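You operate a simulated robot arm through the tools that you are given. There is no shell and no other tool.

You run a simulated two-armed robot. Do the job below in one go: nothing can be reset, and whatever is moved stays where it is left.

TASK
Start up the mast truck and set the drive mode from the build card.
Fine: brake lever on and direction lever at neutral before the key; pull the stop button up; leave the key on and the three switches off.

Only the result counts: the job must be done as asked and must still hold three seconds after the hand-in. Knocking over, shifting, dropping, spilling or breaking anything else fails it.

THE ROBOT
Two 6-joint arms with two-finger parallel grippers on one trunk that stands fixed in place. Base frame: the origin is at the foot of the trunk, x ahead of it, y to its left, z up. Readings come in m, degrees, newtons and seconds.
The left shoulder is at [-0.039, 0.177, 0.88], the right one opposite. With the tool pointing down near the work surface each hand reaches from about 0.1 to 0.64 m from the base axis, measured 20 degrees to its own side. Payload 1.57 kg a hand.
The TCP of each hand is the grasp point between the finger pads, 0.03 m short of the fingertips. In the tool frame z runs along the fingers and y along their closing line. Largest opening 0.08 m; finger width 0.017, thickness 0.012; the body of the gripper, 0.04 by 0.082 m, starts 0.08 m behind the TCP.
Orientation is that of the tool frame in the base frame, as a unit quaternion [w, x, y, z]. With the fingers straight down and closing along the base's y, the tool's x points along the base's -x, its y along +y and its z along -z.

THE INTERFACE
- The arms move only by the tool nudge_tool. It takes "left_targets", "right_targets" or both (then of equal length, played together; a hand with none holds still); each is one flat list of numbers, 7 for each row, row after row: the closure, from 0 (fully open) to 1 (shut), then the shift along the tool's x, y, z in cm, then the turn, a rotation vector about the tool's x, y, z in degrees. In form: [claw, dx, dy, dz, rx, ry, rz, claw, dx, dy, dz, rx, ry, rz, ...]. A call has 1 to 20 rows; each row shifts and turns the commanded pose from where the row before left it, along the tool's axes as they then stand. Each row takes 0.2 s and may step no farther than 0.05 m and 8.6 degrees from the row before; otherwise, or with a gripper value out of range, the whole call is refused. A pose out of reach is approached as far as the arm can. The call stops where the force on the tool passes 90 N (or 10 N more than at its start, if that is more) or the arm is blocked; 0.2 s more then pass. Each finger travels about 0.072 m/s and halts on what it meets, pressing with about 31 N; the grip force reading is that of the motor and also rises with nothing between the fingers. The clock runs only during rows and for 0.2 s after the last one: add rows that do not move to give the fingers time. The reply holds the time, the measured pose of the TCP, the force on the tool along the base axes, the opening and the grip force, in the units named above and with some noise, with the torque about the TCP (base axes, N m) and any sound that the robot's microphone picked up, and new pictures: "show" is both (left out), scene, wrist or none (wrist: the cameras of the hands that moved).
- Cameras (640 x 400 px; columns grow to the right, rows downward): "scene" is now at [0.0302, 0.0347, 1.6267]; the picture's right is [0.42, -0.91, 0.00], its down [-0.56, -0.26, -0.79] and it looks along [0.72, 0.33, -0.62] (base axes); focal length 373 px, centre (320, 200). "left" rides on the left gripper at [0.072, 0.007, -0.122] in its tool frame; the picture's right is [-0.09, 1.00, 0.00], its down [-0.84, -0.08, -0.54] and it looks along [-0.54, -0.05, 0.84] (tool axes); focal length 238 px, centre (320, 200). "right" rides on the right gripper at [0.072, -0.007, -0.122] in its tool frame; the picture's right is [0.09, 1.00, 0.00], its down [-0.84, 0.08, -0.54] and it looks along [-0.54, 0.05, 0.84] (tool axes); focal length 238 px, centre (320, 200).
- slide_trunk(by): moves the trunk up (or, below 0, down) by that many m; the arms and the scene camera ride with it, the base frame stays. It gives what a move gives, with no picture.
- turn_head(pan, tilt): turns the head with the scene camera to pan (to the left, within 143 degrees either way) and tilt (down, from -29 to 69), counted from straight ahead of the robot (the tilt from the chest, where the trunk bows). It gives what a move gives, and a new picture of the scene camera.
- point_at(camera, pixels): there is no depth. For up to 12 entries [column, row, z] of the newest picture of that camera ("zoom" is the newest enlarged one), the place [x, y] in the base frame at which the ray of that pixel passes the height z, good to about 0.003 m, but the place of the scene camera against the robot may be out by one fixed shift of up to 0.012 m in any direction. It takes no simulated time.
- inspect(camera, box): a new picture of the part [left, top, right, bottom] of that camera's present view, enlarged. It takes no simulated time.
- sign_off(): hands the job in; it is judged then, once.

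Open the grippers and draw the arms clear of the work before you hand the job in, unless the task says otherwise.

The tools are called after "Emit:" by a JSON object that holds its "fn" and its "kwargs". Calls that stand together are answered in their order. nudge_tool: Moves the arms, as the interface text tells. Its arguments: {"type":"object","properties":{"left_targets":{"type":"array"},"right_targets":{"type":"array"},"show":{"type":"string","enum":["both","scene","wrist","none"]}},"required":[]} The other tools are called the same way: slide_trunk (by) moves the trunk up or down; turn_head (pan, tilt) turns the head that bears the scene camera; point_at (camera, pixels) gives the place at which the rays of pixels pass given heights; inspect (camera, box) takes an enlarged picture of a part of a camera's view; sign_off () hands the job in.

At the start:

```text
time_s: 0.0
left_tcp_pos: [0.2926, 0.2936, 1.3961]
left_tool_rot: [0.001, 0.0, 1.0, 0.001]
left_wrist_force: [-0.1, -0.3, 0.1]
left_moment: [0.0, 0.02, -0.01]
left_opening: 0.08
left_gripper_force: 0.1
right_tcp_pos: [0.286, 0.0278, 1.3962]
right_tool_rot: [0.0, 0.0, 1.0, 0.0]
right_wrist_force: [0.4, 0.5, -0.4]
right_moment: [-0.01, 0.01, -0.01]
right_opening: 0.0799
right_gripper_force: 0.0
trunk travel left (down, up): [-0.32, 0.008]
head pan, tilt (commanded): [24.6, 38.1]
```

scene: 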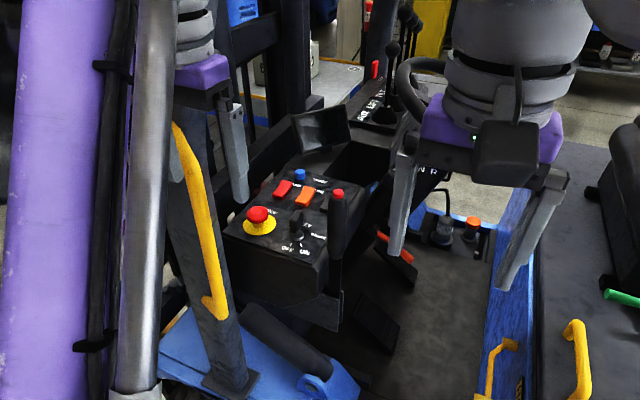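
right: 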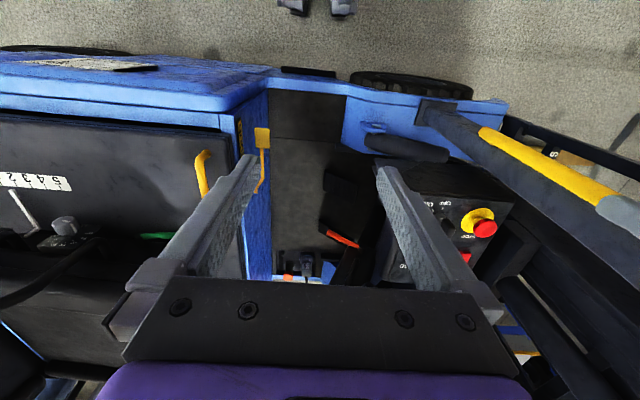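
left: 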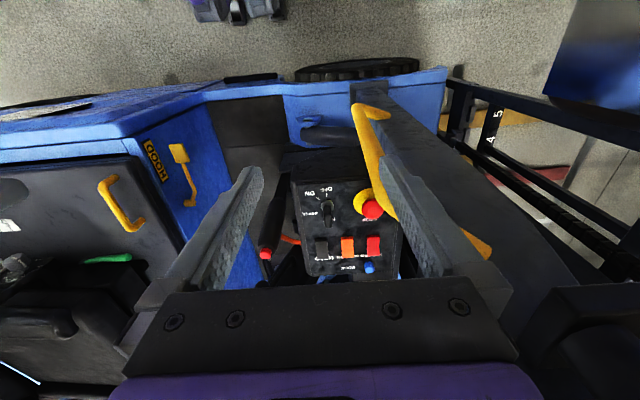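

The scene shows a console with a red stop button at (258,214), rocker switches (283,188),(304,197), a black key/knob (297,225), a lever with red tip (338,195), and a steering wheel with a direction lever. I'll enlarge the console and the surroundings first.

Emit:
{"fn": "inspect", "kwargs": {"camera": "scene", "box": [210, 150, 370, 260]}}

Emit:
{"fn": "inspect", "kwargs": {"camera": "left", "box": [240, 140, 420, 290]}}

Emit:
{"fn": "inspect", "kwargs": {"camera": "scene", "box": [330, 0, 490, 110]}}

Emit:
{"fn": "inspect", "kwargs": {"camera": "scene", "box": [370, 150, 530, 260]}}

```text
3.64 times, centred on (290, 205) of scene
```

zoom: 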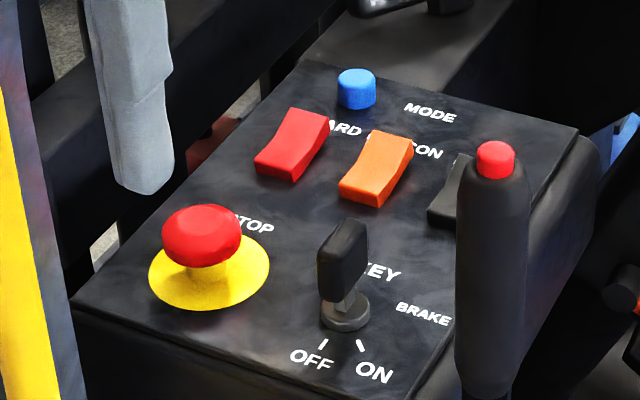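

```text
2.67 times, centred on (330, 215) of left
```

zoom: 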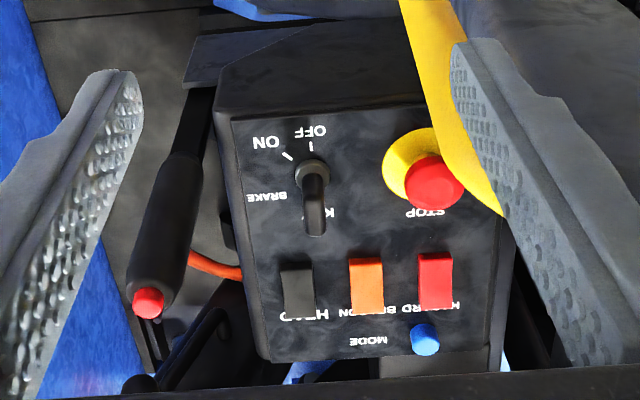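

```text
3.64 times, centred on (410, 55) of scene
```

zoom: 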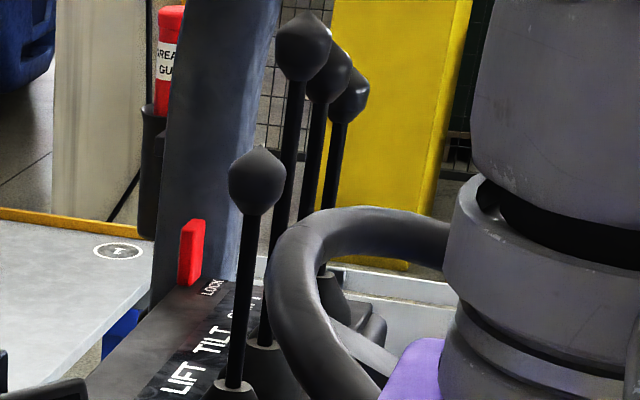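

```text
3.64 times, centred on (450, 205) of scene
```

zoom: 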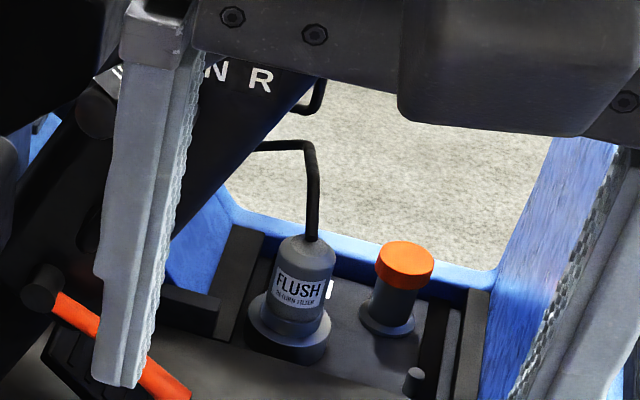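

The console has STOP, KEY (OFF/ON), HEAD/BEACON/HAZARD rockers and a blue MODE button; the direction lever label "N R" is behind the right arm at (425,170). I'll turn the head to find the build card and the display.

Emit:
{"fn": "turn_head", "kwargs": {"pan": -10, "tilt": 38}}

```text
time_s: 1.0
left_tcp_pos: [0.2913, 0.2929, 1.3954]
left_tool_rot: [0.0, 0.0, 1.0, 0.001]
left_wrist_force: [-0.7, 0.0, 0.6]
left_moment: [0.03, -0.01, 0.01]
left_opening: 0.0801
left_gripper_force: 0.0
right_tcp_pos: [0.2854, 0.0277, 1.3966]
right_tool_rot: [0.0, 0.001, 1.0, 0.0]
right_wrist_force: [0.0, 0.4, -0.1]
right_moment: [0.01, 0.0, -0.02]
right_opening: 0.0798
right_gripper_force: 0.0
trunk travel left (down, up): [-0.32, 0.008]
head pan, tilt (commanded): [-10.0, 38.0]
```

scene: 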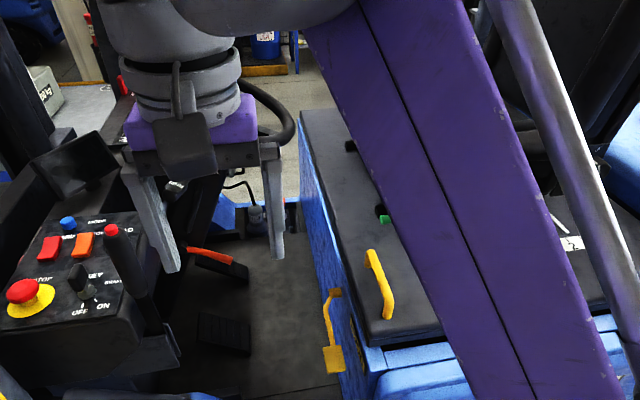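

No card in view yet apart from part of something white at (575,243). I'll look farther right and at other directions.

Emit:
{"fn": "turn_head", "kwargs": {"pan": -45, "tilt": 38}}

Emit:
{"fn": "turn_head", "kwargs": {"pan": 10, "tilt": 66}}

Emit:
{"fn": "turn_head", "kwargs": {"pan": 60, "tilt": 38}}

Emit:
{"fn": "turn_head", "kwargs": {"pan": 20, "tilt": 10}}

```text
time_s: 2.0
left_tcp_pos: [0.2926, 0.2933, 1.3958]
left_tool_rot: [0.001, 0.0, 1.0, 0.0]
left_wrist_force: [0.4, 0.3, -0.1]
left_moment: [0.01, -0.01, 0.04]
left_opening: 0.0798
left_gripper_force: 0.1
right_tcp_pos: [0.2845, 0.0287, 1.3951]
right_tool_rot: [0.0, 0.001, 1.0, 0.0]
right_wrist_force: [0.2, -0.5, -0.8]
right_moment: [-0.02, 0.01, -0.03]
right_opening: 0.08
right_gripper_force: 0.1
trunk travel left (down, up): [-0.32, 0.008]
head pan, tilt (commanded): [-45.0, 38.0]
```

scene: 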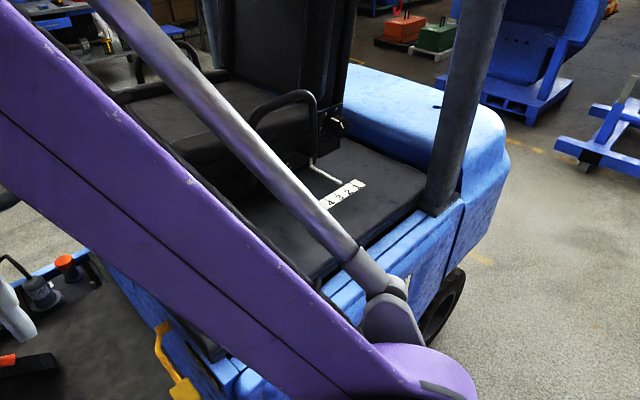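

```text
time_s: 3.2
left_tcp_pos: [0.2922, 0.2926, 1.3961]
left_tool_rot: [0.002, 0.001, 1.0, 0.001]
left_wrist_force: [-0.2, 0.1, -0.6]
left_moment: [0.03, 0.01, -0.02]
left_opening: 0.08
left_gripper_force: 0.0
right_tcp_pos: [0.2847, 0.0279, 1.3948]
right_tool_rot: [0.0, -0.001, 1.0, 0.0]
right_wrist_force: [-0.1, -0.2, -0.7]
right_moment: [-0.04, 0.0, 0.02]
right_opening: 0.08
right_gripper_force: 0.0
trunk travel left (down, up): [-0.32, 0.008]
head pan, tilt (commanded): [10.0, 66.0]
```

scene: 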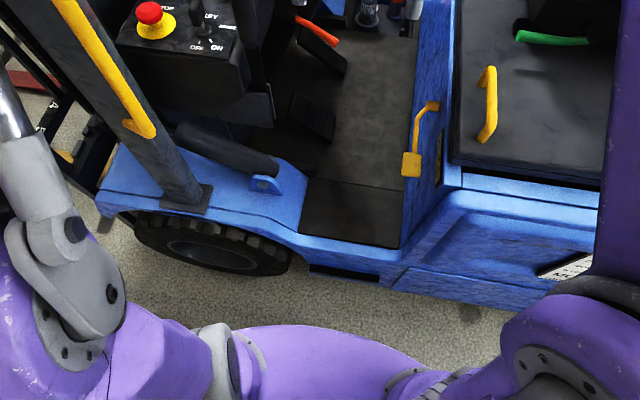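

```text
time_s: 4.4
left_tcp_pos: [0.2916, 0.2934, 1.3954]
left_tool_rot: [0.001, 0.001, 1.0, 0.0]
left_wrist_force: [0.9, -0.1, -1.1]
left_moment: [0.0, 0.01, -0.01]
left_opening: 0.0798
left_gripper_force: 0.0
right_tcp_pos: [0.2863, 0.0282, 1.3963]
right_tool_rot: [0.001, 0.001, 1.0, 0.0]
right_wrist_force: [0.1, 0.2, 0.0]
right_moment: [0.03, 0.02, -0.01]
right_opening: 0.0799
right_gripper_force: 0.0
trunk travel left (down, up): [-0.32, 0.008]
head pan, tilt (commanded): [60.0, 38.0]
```

scene: 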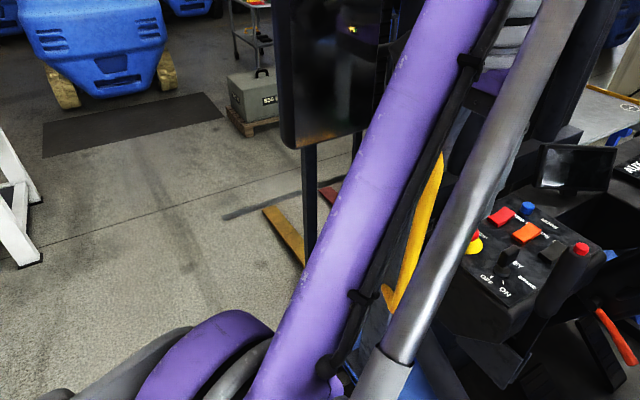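

```text
time_s: 5.5
left_tcp_pos: [0.2931, 0.2935, 1.3956]
left_tool_rot: [0.0, 0.0, 1.0, 0.001]
left_wrist_force: [0.3, 0.4, 0.5]
left_moment: [-0.01, -0.03, 0.01]
left_opening: 0.0799
left_gripper_force: 0.0
right_tcp_pos: [0.2858, 0.0273, 1.3952]
right_tool_rot: [0.001, 0.001, 1.0, 0.0]
right_wrist_force: [-1.1, -0.5, 1.0]
right_moment: [0.01, 0.0, -0.02]
right_opening: 0.0799
right_gripper_force: 0.0
trunk travel left (down, up): [-0.32, 0.008]
head pan, tilt (commanded): [20.0, 10.0]
```

scene: 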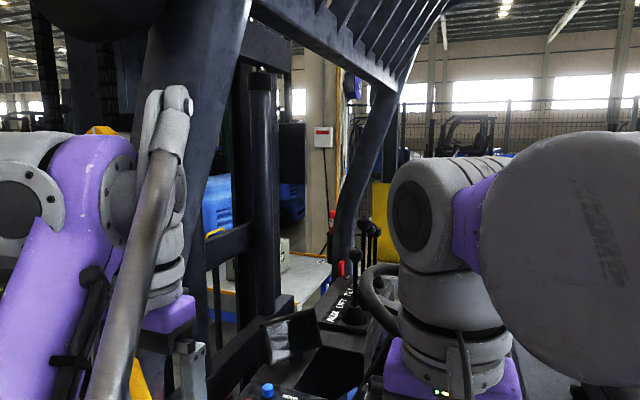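

In the downward view there was a plate with text at (565,265) on the truck's side. I'll turn the head that way and enlarge it.

Emit:
{"fn": "turn_head", "kwargs": {"pan": -15, "tilt": 66}}

Emit:
{"fn": "inspect", "kwargs": {"camera": "right", "box": [0, 30, 180, 90]}}

```text
time_s: 6.8
left_tcp_pos: [0.2916, 0.2924, 1.3952]
left_tool_rot: [0.001, 0.0, 1.0, 0.001]
left_wrist_force: [-0.1, 0.1, 0.0]
left_moment: [0.05, -0.04, -0.04]
left_opening: 0.0799
left_gripper_force: 0.0
right_tcp_pos: [0.2854, 0.0285, 1.3965]
right_tool_rot: [0.0, 0.0, 1.0, 0.0]
right_wrist_force: [0.5, -0.5, -0.1]
right_moment: [0.01, 0.02, -0.02]
right_opening: 0.0799
right_gripper_force: 0.1
trunk travel left (down, up): [-0.32, 0.008]
head pan, tilt (commanded): [-15.0, 66.0]
```

scene: 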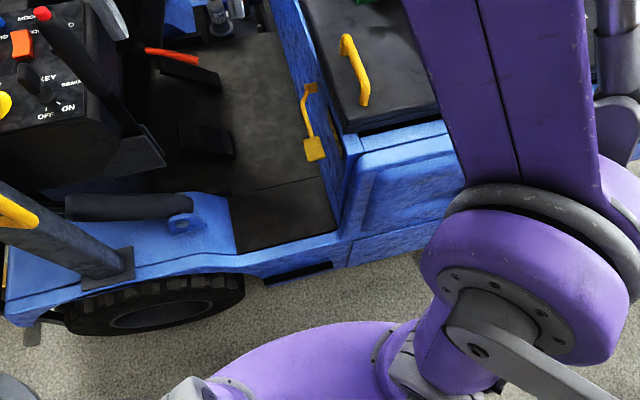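

```text
3.56 times, centred on (90, 60) of right
```

zoom: 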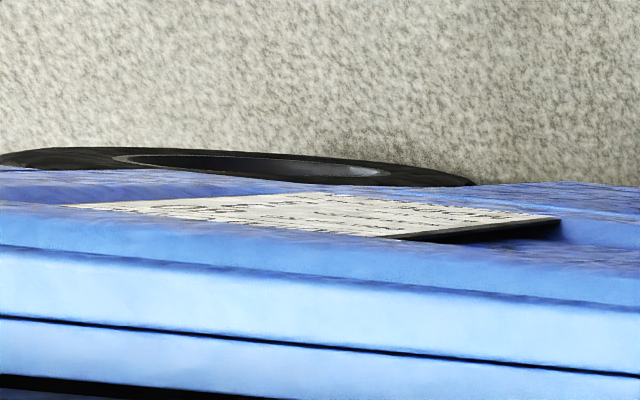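

The plate is a text card on the truck's flank, now hidden by the right arm. I'll turn the head back a bit so it shows past the arm.

Emit:
{"fn": "turn_head", "kwargs": {"pan": 4, "tilt": 69}}

Emit:
{"fn": "inspect", "kwargs": {"camera": "scene", "box": [440, 200, 600, 300]}}

```text
time_s: 7.6
left_tcp_pos: [0.2925, 0.2925, 1.3961]
left_tool_rot: [0.001, 0.0, 1.0, 0.001]
left_wrist_force: [-0.5, 0.2, -1.0]
left_moment: [0.0, 0.0, 0.0]
left_opening: 0.0803
left_gripper_force: 0.1
right_tcp_pos: [0.2848, 0.028, 1.3956]
right_tool_rot: [0.0, 0.0, 1.0, 0.001]
right_wrist_force: [0.8, 0.5, 0.4]
right_moment: [-0.01, 0.0, -0.02]
right_opening: 0.0799
right_gripper_force: 0.0
trunk travel left (down, up): [-0.32, 0.008]
head pan, tilt (commanded): [4.0, 68.8]
```

scene: 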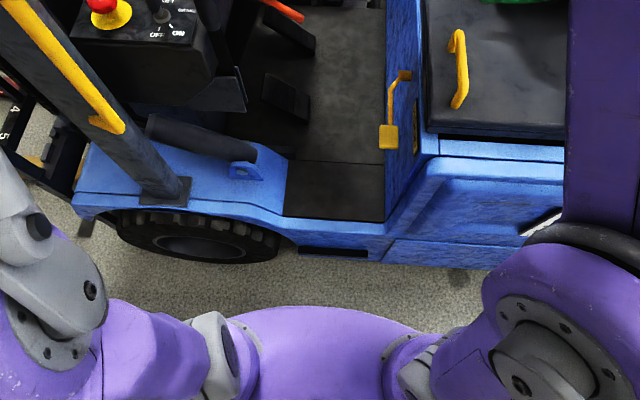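

```text
4.00 times, centred on (520, 250) of scene
```

zoom: 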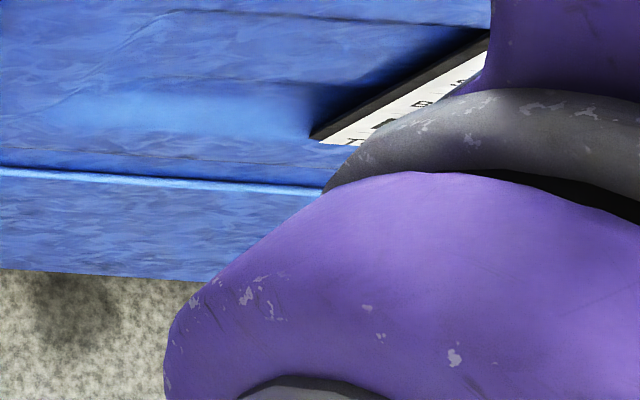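

The card's left end is at about (520,232) in the scene picture, hidden by the right shoulder. I'll find where that spot lies at some heights and locate the other main parts.

Emit:
{"fn": "point_at", "kwargs": {"camera": "scene", "pixels": [[520, 233, 0.5], [520, 233, 0.6], [520, 233, 0.7], [520, 233, 0.8], [560, 210, 0.6], [560, 210, 0.8], [385, 215, 0.5], [205, 70, 0.9], [205, 70, 1.0]]}}

Emit:
{"fn": "point_at", "kwargs": {"camera": "right", "pixels": [[24, 62, 0.5], [24, 62, 0.6], [24, 62, 0.7], [24, 62, 0.8], [157, 66, 0.5], [157, 66, 0.6], [157, 66, 0.7], [157, 66, 0.8], [110, 70, 0.7], [95, 56, 0.7]]}}

```text
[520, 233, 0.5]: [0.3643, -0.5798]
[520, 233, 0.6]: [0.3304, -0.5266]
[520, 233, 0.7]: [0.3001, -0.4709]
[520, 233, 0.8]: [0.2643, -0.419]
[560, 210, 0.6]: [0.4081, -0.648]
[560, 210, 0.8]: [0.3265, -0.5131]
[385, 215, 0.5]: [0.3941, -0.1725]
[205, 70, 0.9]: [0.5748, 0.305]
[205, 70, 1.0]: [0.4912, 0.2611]
```

```text
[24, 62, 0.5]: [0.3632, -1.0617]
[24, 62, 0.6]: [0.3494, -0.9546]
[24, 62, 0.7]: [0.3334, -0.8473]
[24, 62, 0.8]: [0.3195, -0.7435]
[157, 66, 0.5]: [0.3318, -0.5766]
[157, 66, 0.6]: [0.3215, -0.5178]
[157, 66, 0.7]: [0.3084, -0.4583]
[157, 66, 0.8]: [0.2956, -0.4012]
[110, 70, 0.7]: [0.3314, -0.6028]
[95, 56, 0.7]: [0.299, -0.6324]
```

The card lies around (0.32, -0.5 to -0.85, 0.65). I'll shift the right hand sideways at its present height so its wrist camera looks over the card and the scene view of the steering column is cleared.

Emit:
{"fn": "nudge_tool", "kwargs": {"right_targets": [0, 0, -5, 0, 0, 0, 0, 0, 0, -5, 0, 0, 0, 0, 0, 0, -5, 0, 0, 0, 0, 0, 0, -5, 0, 0, 0, 0, 0, 0, -5, 0, 0, 0, 0, 0, 0, -5, 0, 0, 0, 0, 0, 0, -5, 0, 0, 0, 0, 0, 0, -5, 0, 0, 0, 0, 0, 0, -5, 0, 0, 0, 0], "show": "both"}}

```text
time_s: 9.6
left_tcp_pos: [0.2938, 0.2902, 1.3961]
left_tool_rot: [0.0, 0.0, 1.0, 0.001]
left_wrist_force: [0.3, -0.5, -1.0]
left_moment: [0.03, -0.04, 0.01]
left_opening: 0.0797
left_gripper_force: 0.1
right_tcp_pos: [0.2845, -0.4256, 1.3941]
right_tool_rot: [0.0, 0.0, 1.0, 0.001]
right_wrist_force: [0.5, -0.1, -0.2]
right_moment: [0.04, 0.03, 0.02]
right_opening: 0.0798
right_gripper_force: 0.1
trunk travel left (down, up): [-0.32, 0.008]
head pan, tilt (commanded): [4.0, 68.8]
```

scene: 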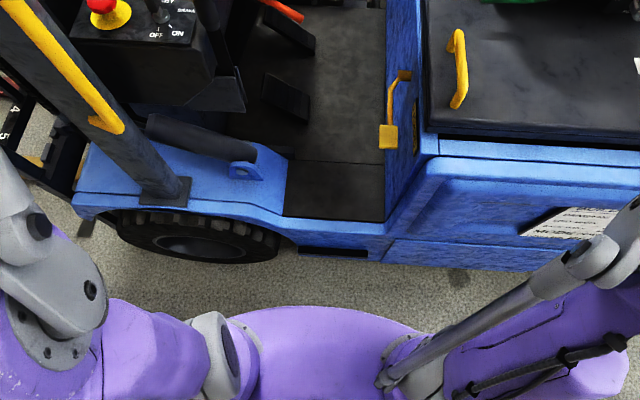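
right: 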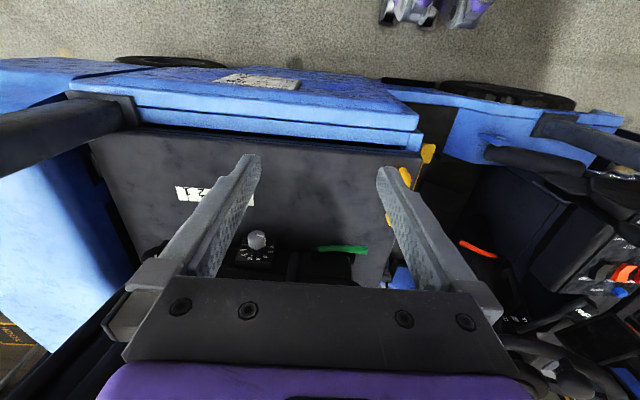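

Now the card shows at (580,222) in the scene picture and (258,80) in the right wrist picture. I'll turn the head toward it and zoom.

Emit:
{"fn": "turn_head", "kwargs": {"pan": -20, "tilt": 60}}

Emit:
{"fn": "inspect", "kwargs": {"camera": "right", "box": [200, 50, 320, 110]}}

```text
time_s: 10.4
left_tcp_pos: [0.2913, 0.2923, 1.3958]
left_tool_rot: [-0.001, 0.0, 1.0, 0.001]
left_wrist_force: [-0.1, -0.3, 0.8]
left_moment: [0.01, 0.0, -0.02]
left_opening: 0.08
left_gripper_force: 0.0
right_tcp_pos: [0.2842, -0.4222, 1.3937]
right_tool_rot: [0.0, 0.0, 1.0, 0.0]
right_wrist_force: [0.7, 0.3, -0.7]
right_moment: [-0.01, -0.02, 0.03]
right_opening: 0.0802
right_gripper_force: 0.0
trunk travel left (down, up): [-0.32, 0.008]
head pan, tilt (commanded): [-20.0, 60.0]
```

scene: 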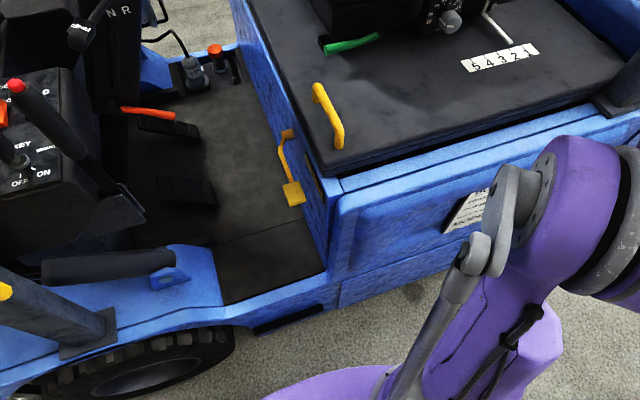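

```text
5.33 times, centred on (260, 80) of right
```

zoom: 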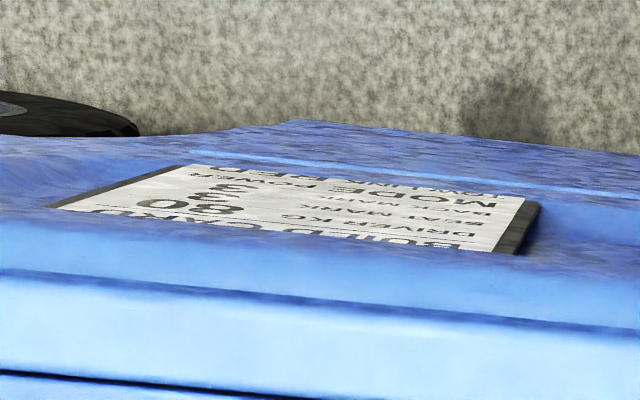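

The card reads "BUILD CARD / DRIVER KG / SEAT MARK / ... / MODE POWER..." upside down. I'll enlarge it further.

Emit:
{"fn": "inspect", "kwargs": {"camera": "right", "box": [215, 76, 305, 100]}}

Emit:
{"fn": "inspect", "kwargs": {"camera": "scene", "box": [430, 180, 500, 240]}}

```text
7.11 times, centred on (260, 88) of right
```

zoom: 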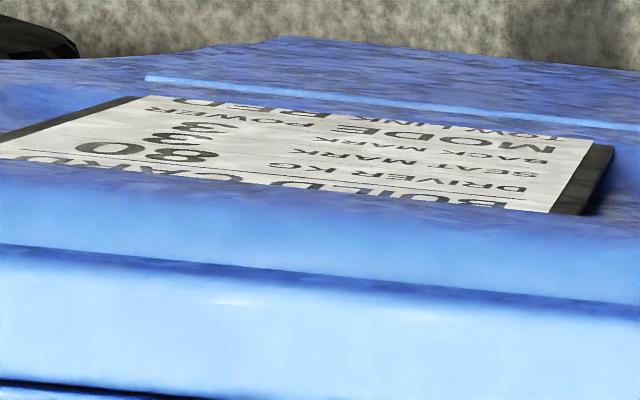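

```text
6.67 times, centred on (465, 210) of scene
```

zoom: 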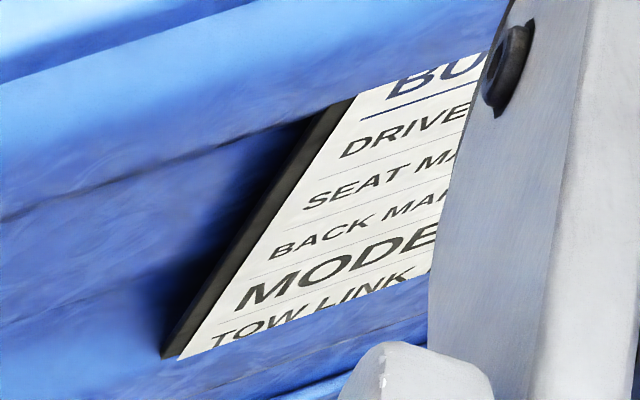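

The card gives DRIVER KG 80, SEAT MARK 3, BACK MARK 3, MODE POWER, TOW LINK RED. Now I'll look back at the console, the display and the direction lever with the right arm out of the way.

Emit:
{"fn": "turn_head", "kwargs": {"pan": 15, "tilt": 38}}

Emit:
{"fn": "inspect", "kwargs": {"camera": "scene", "box": [200, 60, 420, 200]}}

Emit:
{"fn": "inspect", "kwargs": {"camera": "scene", "box": [330, 60, 490, 170]}}

```text
time_s: 11.5
left_tcp_pos: [0.292, 0.2922, 1.3957]
left_tool_rot: [0.0, 0.0, 1.0, 0.0]
left_wrist_force: [0.4, -0.7, 0.0]
left_moment: [-0.02, 0.01, 0.02]
left_opening: 0.0802
left_gripper_force: 0.0
right_tcp_pos: [0.2828, -0.4227, 1.3942]
right_tool_rot: [-0.001, 0.0, 1.0, 0.0]
right_wrist_force: [0.7, -0.1, 0.4]
right_moment: [0.0, -0.02, 0.03]
right_opening: 0.08
right_gripper_force: 0.0
trunk travel left (down, up): [-0.32, 0.008]
head pan, tilt (commanded): [15.0, 38.0]
```

scene: 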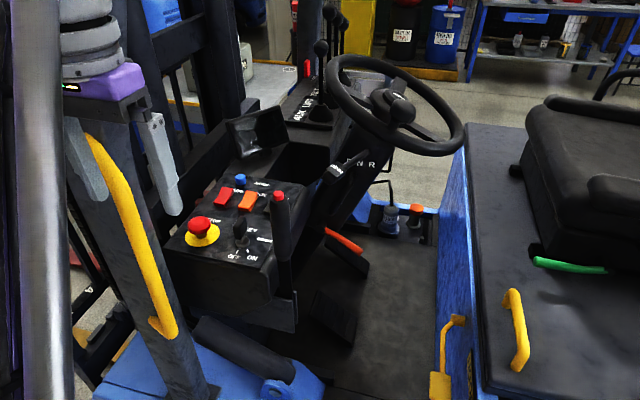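

```text
2.86 times, centred on (310, 130) of scene
```

zoom: 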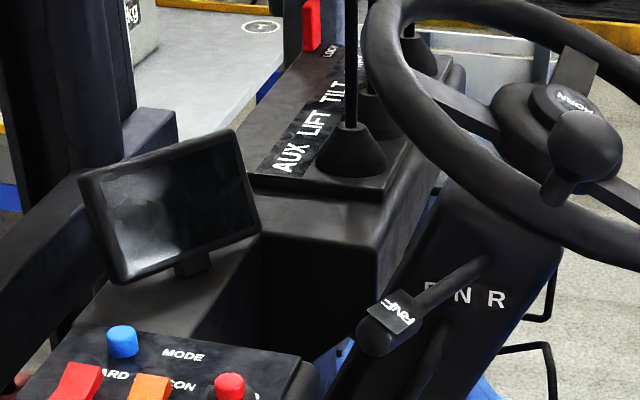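

```text
3.64 times, centred on (410, 115) of scene
```

zoom: 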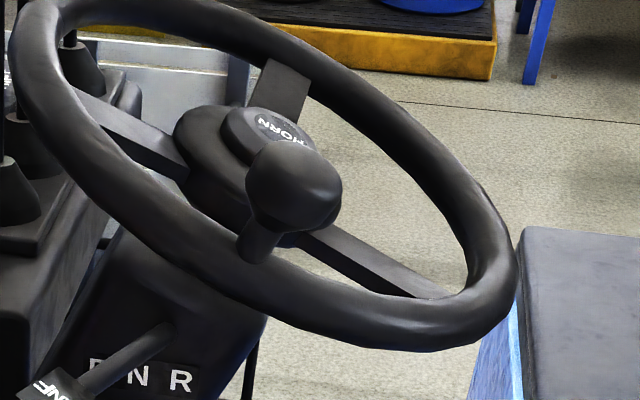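

The lever stalk crosses the column's F N R label and its knob is at (335,172); its position needs a closer look. I'll zoom into the lever and the brake lever with its base.

Emit:
{"fn": "inspect", "kwargs": {"camera": "scene", "box": [310, 135, 390, 195]}}

Emit:
{"fn": "inspect", "kwargs": {"camera": "scene", "box": [220, 180, 320, 340]}}

Emit:
{"fn": "inspect", "kwargs": {"camera": "left", "box": [230, 140, 330, 290]}}

```text
6.67 times, centred on (350, 165) of scene
```

zoom: 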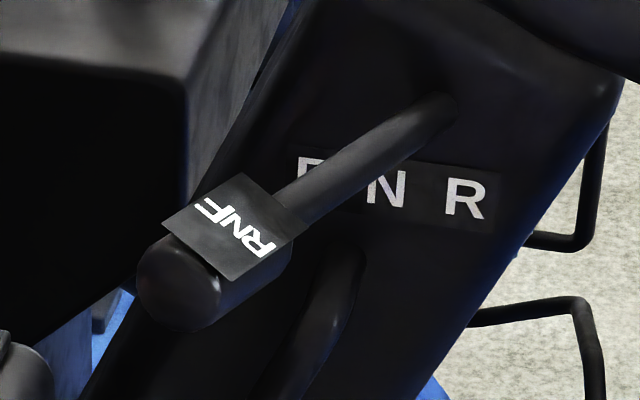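

```text
2.50 times, centred on (270, 260) of scene
```

zoom: 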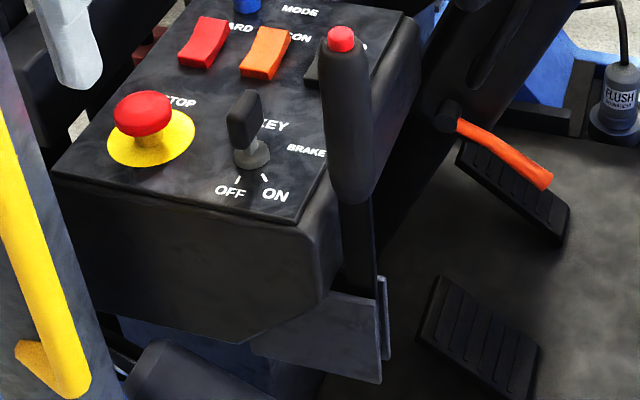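

```text
2.67 times, centred on (280, 215) of left
```

zoom: 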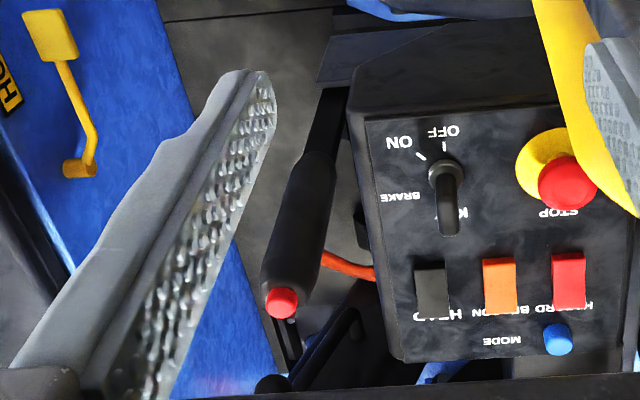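

I'll triangulate the console parts by intersecting scene and left-camera rays at several heights.

Emit:
{"fn": "point_at", "kwargs": {"camera": "left", "pixels": [[372, 209, 0.9], [372, 209, 1.0], [370, 267, 0.9], [370, 267, 1.0], [265, 253, 0.9], [265, 253, 1.0], [265, 253, 1.1], [310, 212, 0.9], [310, 212, 1.0], [347, 240, 0.9], [347, 240, 1.0]]}}

Emit:
{"fn": "point_at", "kwargs": {"camera": "scene", "pixels": [[200, 223, 0.9], [200, 223, 1.0], [240, 178, 0.9], [240, 178, 1.0], [279, 195, 0.9], [279, 195, 1.0], [279, 195, 1.1], [332, 172, 0.9], [332, 172, 1.0], [332, 172, 1.1], [368, 145, 1.0], [368, 145, 1.1]]}}

```text
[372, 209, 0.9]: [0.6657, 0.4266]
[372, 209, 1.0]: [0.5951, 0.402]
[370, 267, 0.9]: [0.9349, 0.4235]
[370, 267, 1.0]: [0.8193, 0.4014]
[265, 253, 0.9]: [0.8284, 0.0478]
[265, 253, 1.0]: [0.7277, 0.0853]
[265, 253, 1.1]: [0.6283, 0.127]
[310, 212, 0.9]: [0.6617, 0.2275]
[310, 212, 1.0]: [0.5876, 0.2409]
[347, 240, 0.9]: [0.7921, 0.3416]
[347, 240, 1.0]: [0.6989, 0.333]
```

```text
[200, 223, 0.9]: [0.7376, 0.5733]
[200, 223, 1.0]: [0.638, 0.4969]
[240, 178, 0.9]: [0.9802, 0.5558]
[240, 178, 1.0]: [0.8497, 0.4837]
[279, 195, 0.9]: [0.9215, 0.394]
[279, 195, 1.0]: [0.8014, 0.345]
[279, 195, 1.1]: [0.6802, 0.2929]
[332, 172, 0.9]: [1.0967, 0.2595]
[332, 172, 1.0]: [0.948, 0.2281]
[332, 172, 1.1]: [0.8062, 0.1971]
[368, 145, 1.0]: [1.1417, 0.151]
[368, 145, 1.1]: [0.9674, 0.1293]
```

Heights come out: console top about z 1.13, STOP about (0.48,0.36), MODE about (0.63,0.365), brake tip about (0.455,0.20,1.28). The right wrist picture also shows the F N R area at (515,320), so I'll zoom there.

Emit:
{"fn": "inspect", "kwargs": {"camera": "right", "box": [480, 230, 640, 340]}}

```text
3.64 times, centred on (560, 285) of right
```

zoom: 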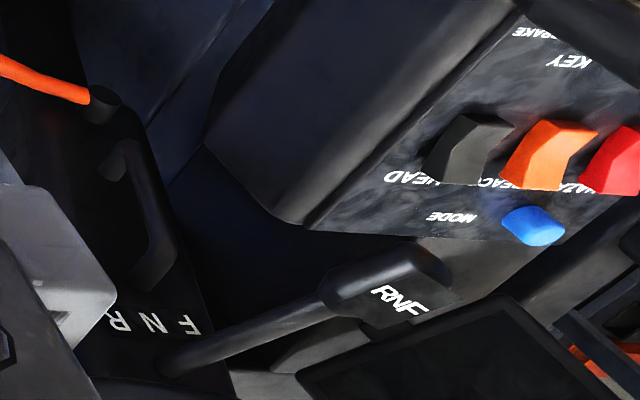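

In this view the stalk runs from its root (175,360) toward the F side, with the knob at (400,285). I'll bring the right hand back toward the middle and tilt it forward to get a clearer view of the lever and column.

Emit:
{"fn": "nudge_tool", "kwargs": {"right_targets": [0, 0, 5, 0, 0, -8, 0, 0, 0, 5, 0, 0, -8, 0, 0, 0, 5, 0, 0, -8, 0, 0, 0, 5, 0, 0, 0, 0, 0, 0, 4, 0, 0, 0, 0, 0, 0, 0, 0, 0, 0, 0], "show": "both"}}

```text
time_s: 12.9
left_tcp_pos: [0.2925, 0.2917, 1.3962]
left_tool_rot: [0.001, -0.001, 1.0, 0.001]
left_wrist_force: [0.1, -0.1, 0.4]
left_moment: [0.03, -0.02, -0.01]
left_opening: 0.0802
left_gripper_force: 0.2
right_tcp_pos: [0.2858, -0.1826, 1.3943]
right_tool_rot: [0.209, 0.0, 0.978, 0.0]
right_wrist_force: [0.2, 0.1, -0.7]
right_moment: [0.05, -0.01, 0.02]
right_opening: 0.0802
right_gripper_force: 0.0
trunk travel left (down, up): [-0.32, 0.008]
head pan, tilt (commanded): [15.0, 38.0]
```

scene: 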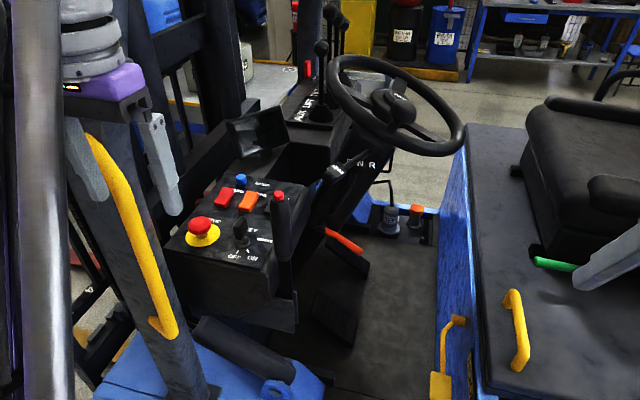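
right: 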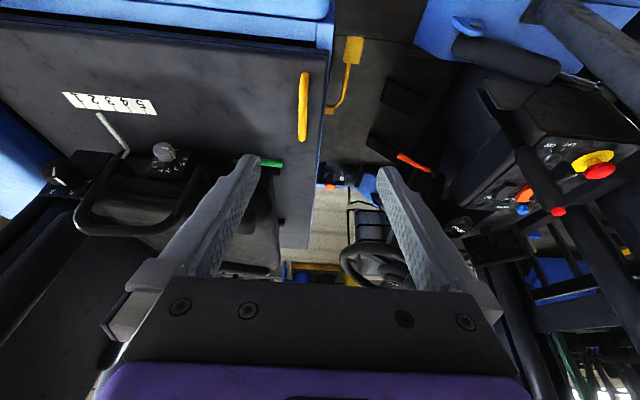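

The lever is now at about (460,227) in the right picture; I'll enlarge that.

Emit:
{"fn": "inspect", "kwargs": {"camera": "right", "box": [400, 180, 540, 270]}}

Emit:
{"fn": "inspect", "kwargs": {"camera": "right", "box": [460, 60, 640, 240]}}

```text
4.44 times, centred on (470, 225) of right
```

zoom: 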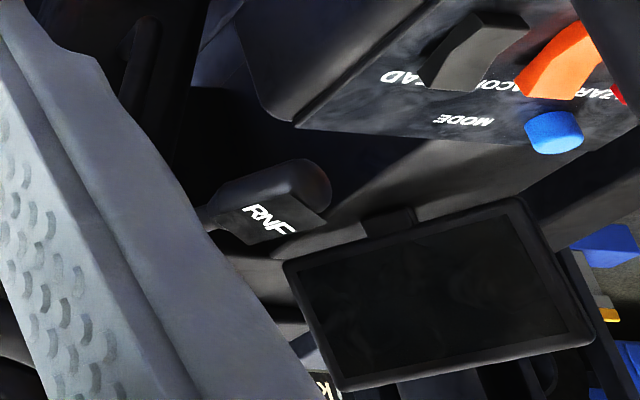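

```text
2.22 times, centred on (550, 150) of right
```

zoom: 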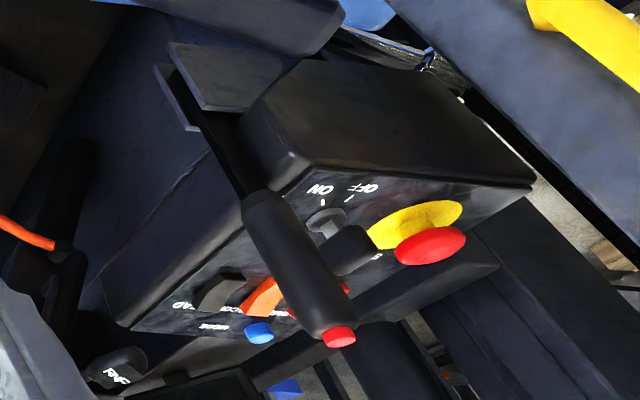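

The finger hides the stalk, so I'll slide the right hand 14 cm farther left for an open view of the column and lever.

Emit:
{"fn": "nudge_tool", "kwargs": {"right_targets": [0, 0, 5, 0, 0, 0, 0, 0, 0, 5, 0, 0, 0, 0, 0, 0, 4, 0, 0, 0, 0, 0, 0, 0, 0, 0, 0, 0], "show": "wrist"}}

Emit:
{"fn": "inspect", "kwargs": {"camera": "right", "box": [300, 150, 480, 270]}}

```text
time_s: 13.9
left_tcp_pos: [0.2917, 0.2916, 1.3947]
left_tool_rot: [0.0, 0.0, 1.0, 0.0]
left_wrist_force: [0.4, -0.3, 0.7]
left_moment: [0.01, -0.01, 0.0]
left_opening: 0.0801
left_gripper_force: 0.0
right_tcp_pos: [0.2919, -0.0458, 1.3937]
right_tool_rot: [0.208, 0.01, 0.978, -0.003]
right_wrist_force: [-0.2, 0.1, -0.2]
right_moment: [0.02, -0.03, -0.01]
right_opening: 0.0802
right_gripper_force: 0.2
trunk travel left (down, up): [-0.32, 0.008]
head pan, tilt (commanded): [15.0, 38.0]
```

right: 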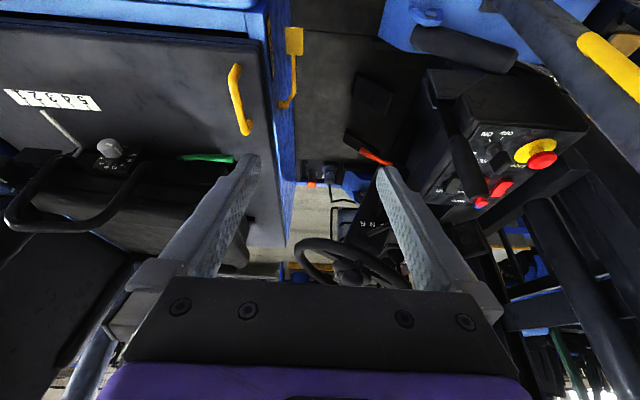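

```text
3.33 times, centred on (390, 210) of right
```

zoom: 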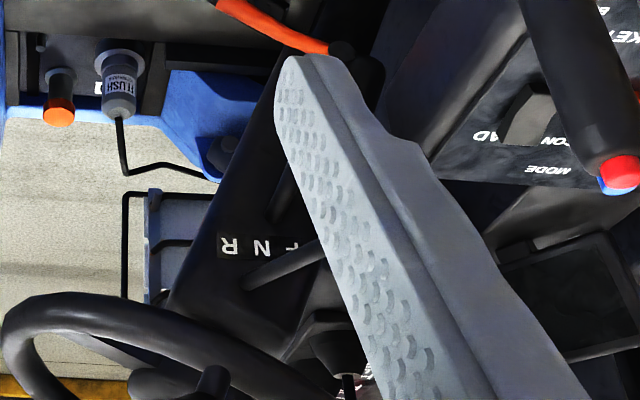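

The stalk's root is at about (376,235) under the N and it heads toward the F side behind the finger. I'll shift the right hand 8 cm more to the left so the knob shows between the fingers.

Emit:
{"fn": "nudge_tool", "kwargs": {"right_targets": [0, 0, 4, 0, 0, 0, 0, 0, 0, 4, 0, 0, 0, 0, 0, 0, 1, 0, 0, 0, 0, 0, 0, 0, 0, 0, 0, 0], "show": "wrist"}}

Emit:
{"fn": "inspect", "kwargs": {"camera": "right", "box": [260, 150, 420, 280]}}

```text
time_s: 14.9
left_tcp_pos: [0.2908, 0.2927, 1.3957]
left_tool_rot: [0.002, 0.0, 1.0, 0.002]
left_wrist_force: [0.0, -0.8, 1.0]
left_moment: [0.01, -0.01, 0.02]
left_opening: 0.0797
left_gripper_force: 0.0
right_tcp_pos: [0.3024, 0.0444, 1.3904]
right_tool_rot: [0.208, 0.021, 0.978, -0.006]
right_wrist_force: [-0.3, 0.6, 0.9]
right_moment: [-0.01, -0.01, 0.03]
right_opening: 0.0799
right_gripper_force: 0.2
trunk travel left (down, up): [-0.32, 0.008]
head pan, tilt (commanded): [15.0, 38.0]
```

right: 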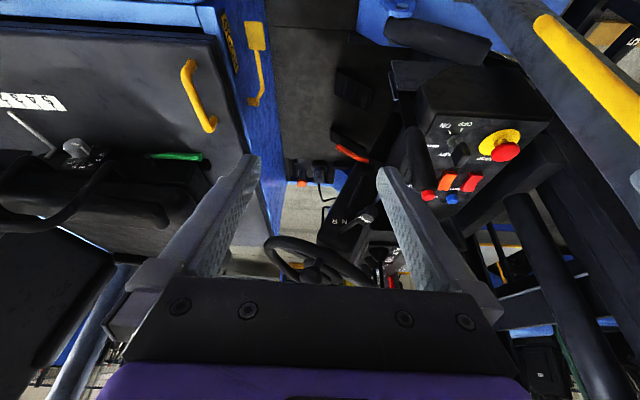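

```text
3.08 times, centred on (340, 215) of right
```

zoom: 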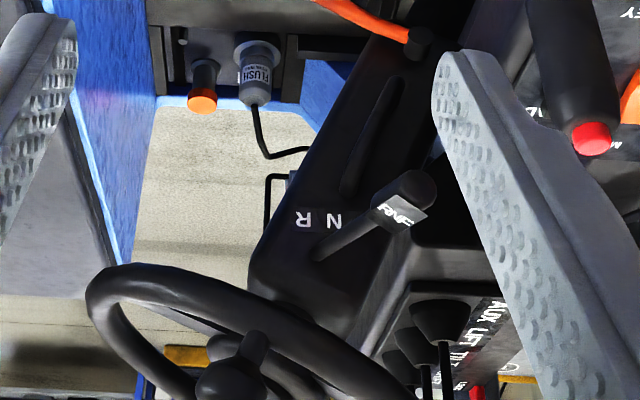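

Now the whole stalk is visible: root at zoom (318,255), knob end at (418,185). I'll triangulate these with the scene view.

Emit:
{"fn": "point_at", "kwargs": {"camera": "zoom", "pixels": [[316, 256, 1.1], [316, 256, 1.2], [316, 256, 1.3], [418, 185, 1.1], [418, 185, 1.2], [418, 185, 1.3], [334, 222, 1.1], [334, 222, 1.2], [302, 219, 1.1], [302, 219, 1.2]]}}

Emit:
{"fn": "point_at", "kwargs": {"camera": "scene", "pixels": [[367, 151, 1.1], [367, 151, 1.2], [367, 151, 1.3], [330, 175, 1.1], [330, 175, 1.2], [330, 175, 1.3], [359.5, 163, 1.1], [359.5, 163, 1.2], [371.5, 165, 1.1], [371.5, 165, 1.2]]}}

```text
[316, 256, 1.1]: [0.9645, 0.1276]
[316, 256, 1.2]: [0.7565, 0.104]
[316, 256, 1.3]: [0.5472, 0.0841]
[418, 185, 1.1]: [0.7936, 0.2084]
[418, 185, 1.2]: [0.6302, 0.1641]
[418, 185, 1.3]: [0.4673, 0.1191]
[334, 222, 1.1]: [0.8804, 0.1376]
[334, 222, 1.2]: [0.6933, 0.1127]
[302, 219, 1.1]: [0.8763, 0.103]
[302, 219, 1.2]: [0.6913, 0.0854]
```

```text
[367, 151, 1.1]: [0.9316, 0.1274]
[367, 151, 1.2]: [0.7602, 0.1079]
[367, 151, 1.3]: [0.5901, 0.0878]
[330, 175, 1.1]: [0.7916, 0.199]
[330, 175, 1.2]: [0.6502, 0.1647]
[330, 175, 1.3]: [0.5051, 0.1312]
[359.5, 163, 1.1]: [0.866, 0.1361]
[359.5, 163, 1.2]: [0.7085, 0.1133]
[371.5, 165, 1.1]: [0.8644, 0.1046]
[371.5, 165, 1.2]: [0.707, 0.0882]
```

The lever root comes out near (0.75,0.105,1.20) and the knob end near (0.595,0.154,1.23), so it leans about 17° to the F side (+y). Now I'll look at the brake lever and its bracket closely in the right and left views.

Emit:
{"fn": "inspect", "kwargs": {"camera": "right", "box": [370, 50, 560, 220]}}

Emit:
{"fn": "inspect", "kwargs": {"camera": "left", "box": [230, 140, 350, 280]}}

Emit:
{"fn": "inspect", "kwargs": {"camera": "scene", "box": [240, 180, 320, 340]}}

```text
2.35 times, centred on (465, 135) of right
```

zoom: 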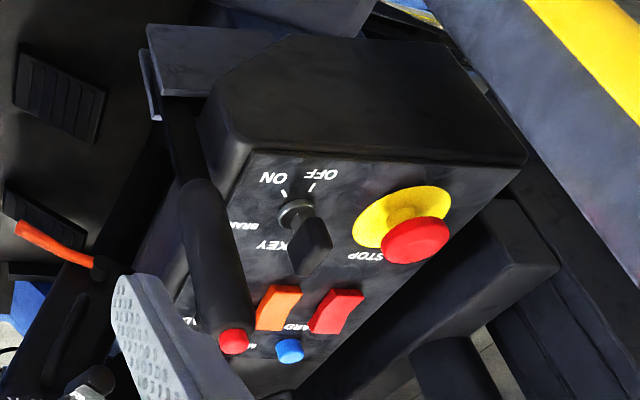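

```text
2.86 times, centred on (290, 210) of left
```

zoom: 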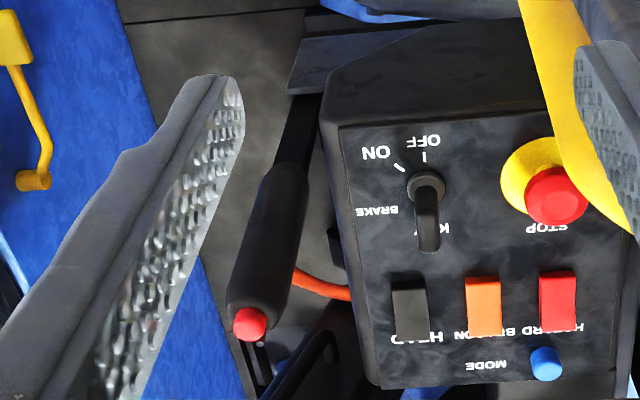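

```text
2.50 times, centred on (280, 260) of scene
```

zoom: 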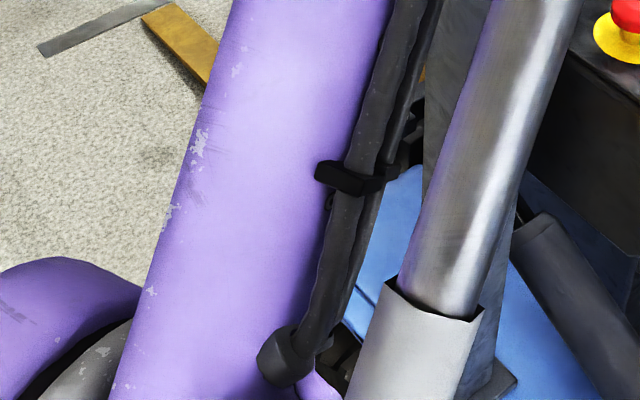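

The scene zoom shows a different direction than expected (the purple left arm fills it), so I'll refresh the scene picture to see whether the head moved.

Emit:
{"fn": "turn_head", "kwargs": {"pan": 15, "tilt": 40}}

```text
time_s: 15.5
left_tcp_pos: [0.2919, 0.2922, 1.3949]
left_tool_rot: [0.0, 0.0, 1.0, 0.0]
left_wrist_force: [0.5, 0.2, -1.0]
left_moment: [-0.01, -0.01, -0.01]
left_opening: 0.0801
left_gripper_force: 0.1
right_tcp_pos: [0.3021, 0.0451, 1.3881]
right_tool_rot: [0.207, 0.018, 0.978, -0.004]
right_wrist_force: [0.7, -0.6, -0.3]
right_moment: [0.01, 0.02, 0.01]
right_opening: 0.0801
right_gripper_force: 0.0
trunk travel left (down, up): [-0.32, 0.008]
head pan, tilt (commanded): [15.0, 40.0]
```

scene: 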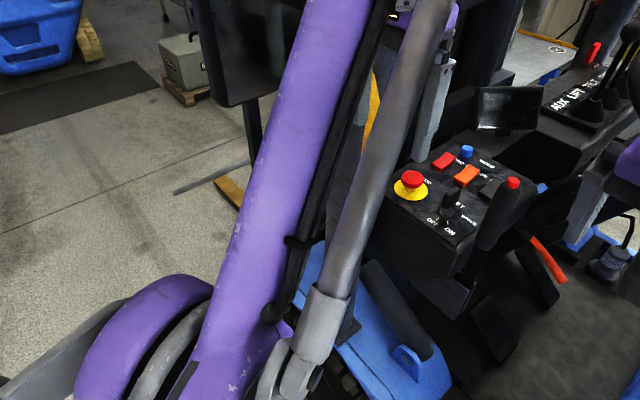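

The head has been pushed aside: the right arm's elbow is evidently touching it. I'll back the right hand off to the right again and re-aim the head.

Emit:
{"fn": "nudge_tool", "kwargs": {"right_targets": [0, 0, -4, 0, 0, 0, 0, 0, 0, -5, 0, 0, 0, 0, 0, 0, -5, 0, 0, 0, 0, 0, 0, -5, 0, 0, 0, 0, 0, 0, -5, 0, 0, 0, 0, 0, 0, 0, 0, 0, 0, 0], "show": "none"}}

Emit:
{"fn": "turn_head", "kwargs": {"pan": 24, "tilt": 38}}

```text
time_s: 16.9
left_tcp_pos: [0.2933, 0.293, 1.3958]
left_tool_rot: [0.001, 0.0, 1.0, 0.001]
left_wrist_force: [0.6, 0.4, 0.5]
left_moment: [0.02, -0.01, 0.02]
left_opening: 0.08
left_gripper_force: 0.0
right_tcp_pos: [0.288, -0.1919, 1.3976]
right_tool_rot: [0.208, 0.0, 0.978, 0.0]
right_wrist_force: [-0.1, 0.9, 0.3]
right_moment: [-0.03, -0.01, 0.03]
right_opening: 0.0799
right_gripper_force: 0.0
trunk travel left (down, up): [-0.32, 0.008]
head pan, tilt (commanded): [15.0, 40.0]
```

```text
time_s: 17.6
left_tcp_pos: [0.2921, 0.2924, 1.3965]
left_tool_rot: [0.0, 0.0, 1.0, 0.001]
left_wrist_force: [0.0, 0.4, 1.1]
left_moment: [-0.02, -0.01, 0.02]
left_opening: 0.0802
left_gripper_force: 0.1
right_tcp_pos: [0.2871, -0.1921, 1.3984]
right_tool_rot: [0.208, 0.0, 0.978, 0.0]
right_wrist_force: [0.7, -0.3, 0.3]
right_moment: [-0.01, -0.01, 0.0]
right_opening: 0.0801
right_gripper_force: 0.1
trunk travel left (down, up): [-0.32, 0.008]
head pan, tilt (commanded): [24.0, 38.0]
```

scene: 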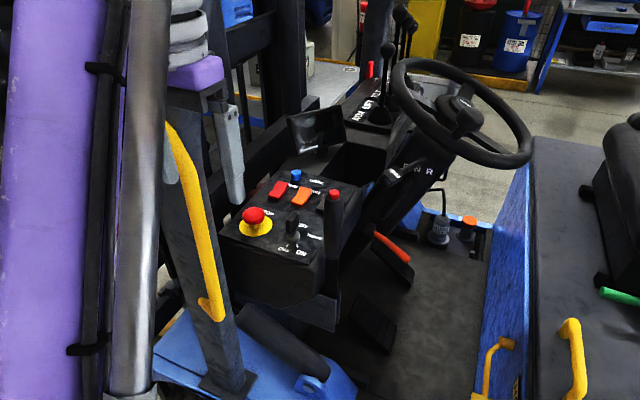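

The head is aimed right again. The brake lever stands about vertical at (0.458,0.20), tip z 1.276, between two plates normal to x; I'll look for ON/OFF marks on its bracket and around it.

Emit:
{"fn": "inspect", "kwargs": {"camera": "scene", "box": [290, 180, 370, 340]}}

Emit:
{"fn": "inspect", "kwargs": {"camera": "left", "box": [260, 140, 330, 200]}}

Emit:
{"fn": "inspect", "kwargs": {"camera": "scene", "box": [280, 210, 360, 260]}}

```text
2.50 times, centred on (330, 260) of scene
```

zoom: 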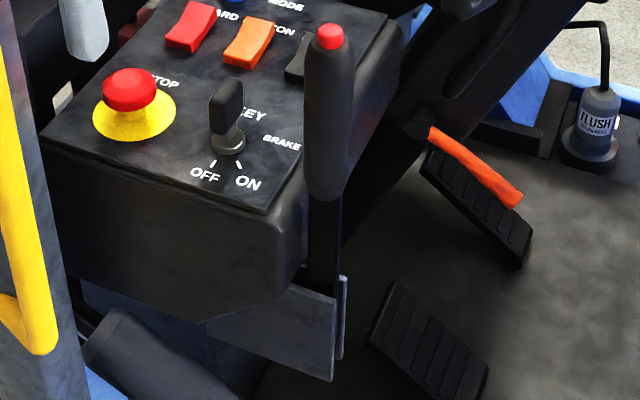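

```text
6.67 times, centred on (295, 170) of left
```

zoom: 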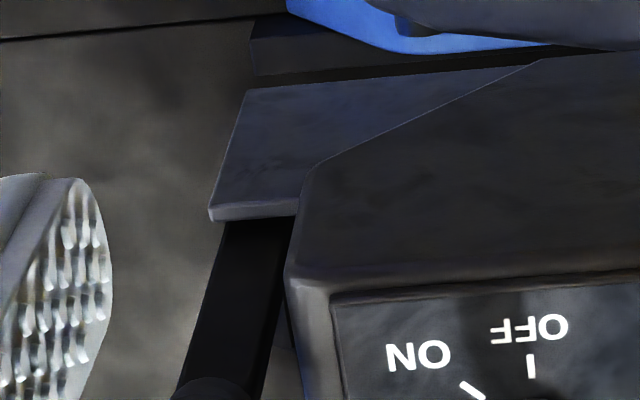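

```text
8.00 times, centred on (320, 235) of scene
```

zoom: 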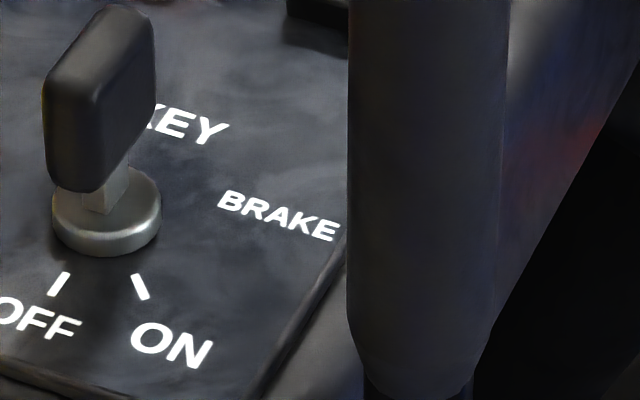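

No on/off marks for the brake; the lever stands close to the console side (y≈0.235), so its travel must run toward the driver (-y), i.e. pulled back = on. Before moving in I'll check the positions of the yellow grab rail, the wheel rim and calibrate the scene camera on STOP.

Emit:
{"fn": "point_at", "kwargs": {"camera": "scene", "pixels": [[253, 213, 1.153], [296, 174, 1.136], [334, 192, 1.276], [208, 300, 0.8], [208, 300, 1.0], [178, 130, 1.2], [178, 130, 1.4], [178, 130, 1.6], [190, 200, 1.2], [400, 90, 1.3], [400, 90, 1.4], [520, 165, 1.3]]}}

Emit:
{"fn": "point_at", "kwargs": {"camera": "left", "pixels": [[372, 112, 0.8], [372, 112, 1.0], [488, 252, 1.2], [488, 252, 1.3], [488, 252, 1.4], [410, 185, 1.1], [410, 185, 1.2], [410, 185, 1.3]]}}

```text
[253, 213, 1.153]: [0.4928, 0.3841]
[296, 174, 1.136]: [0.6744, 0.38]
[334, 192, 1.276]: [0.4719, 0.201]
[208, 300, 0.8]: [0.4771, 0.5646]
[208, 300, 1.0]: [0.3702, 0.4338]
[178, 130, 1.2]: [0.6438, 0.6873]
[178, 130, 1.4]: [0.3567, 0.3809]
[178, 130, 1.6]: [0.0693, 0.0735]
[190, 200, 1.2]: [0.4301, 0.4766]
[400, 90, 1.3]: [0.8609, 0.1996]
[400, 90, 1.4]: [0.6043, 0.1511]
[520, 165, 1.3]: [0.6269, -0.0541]
```

```text
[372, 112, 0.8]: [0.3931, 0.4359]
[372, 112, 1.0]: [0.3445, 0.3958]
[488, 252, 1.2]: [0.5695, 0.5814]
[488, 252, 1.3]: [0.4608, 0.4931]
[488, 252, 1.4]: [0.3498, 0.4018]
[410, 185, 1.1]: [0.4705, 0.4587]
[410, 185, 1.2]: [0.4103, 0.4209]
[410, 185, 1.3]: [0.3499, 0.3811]
```

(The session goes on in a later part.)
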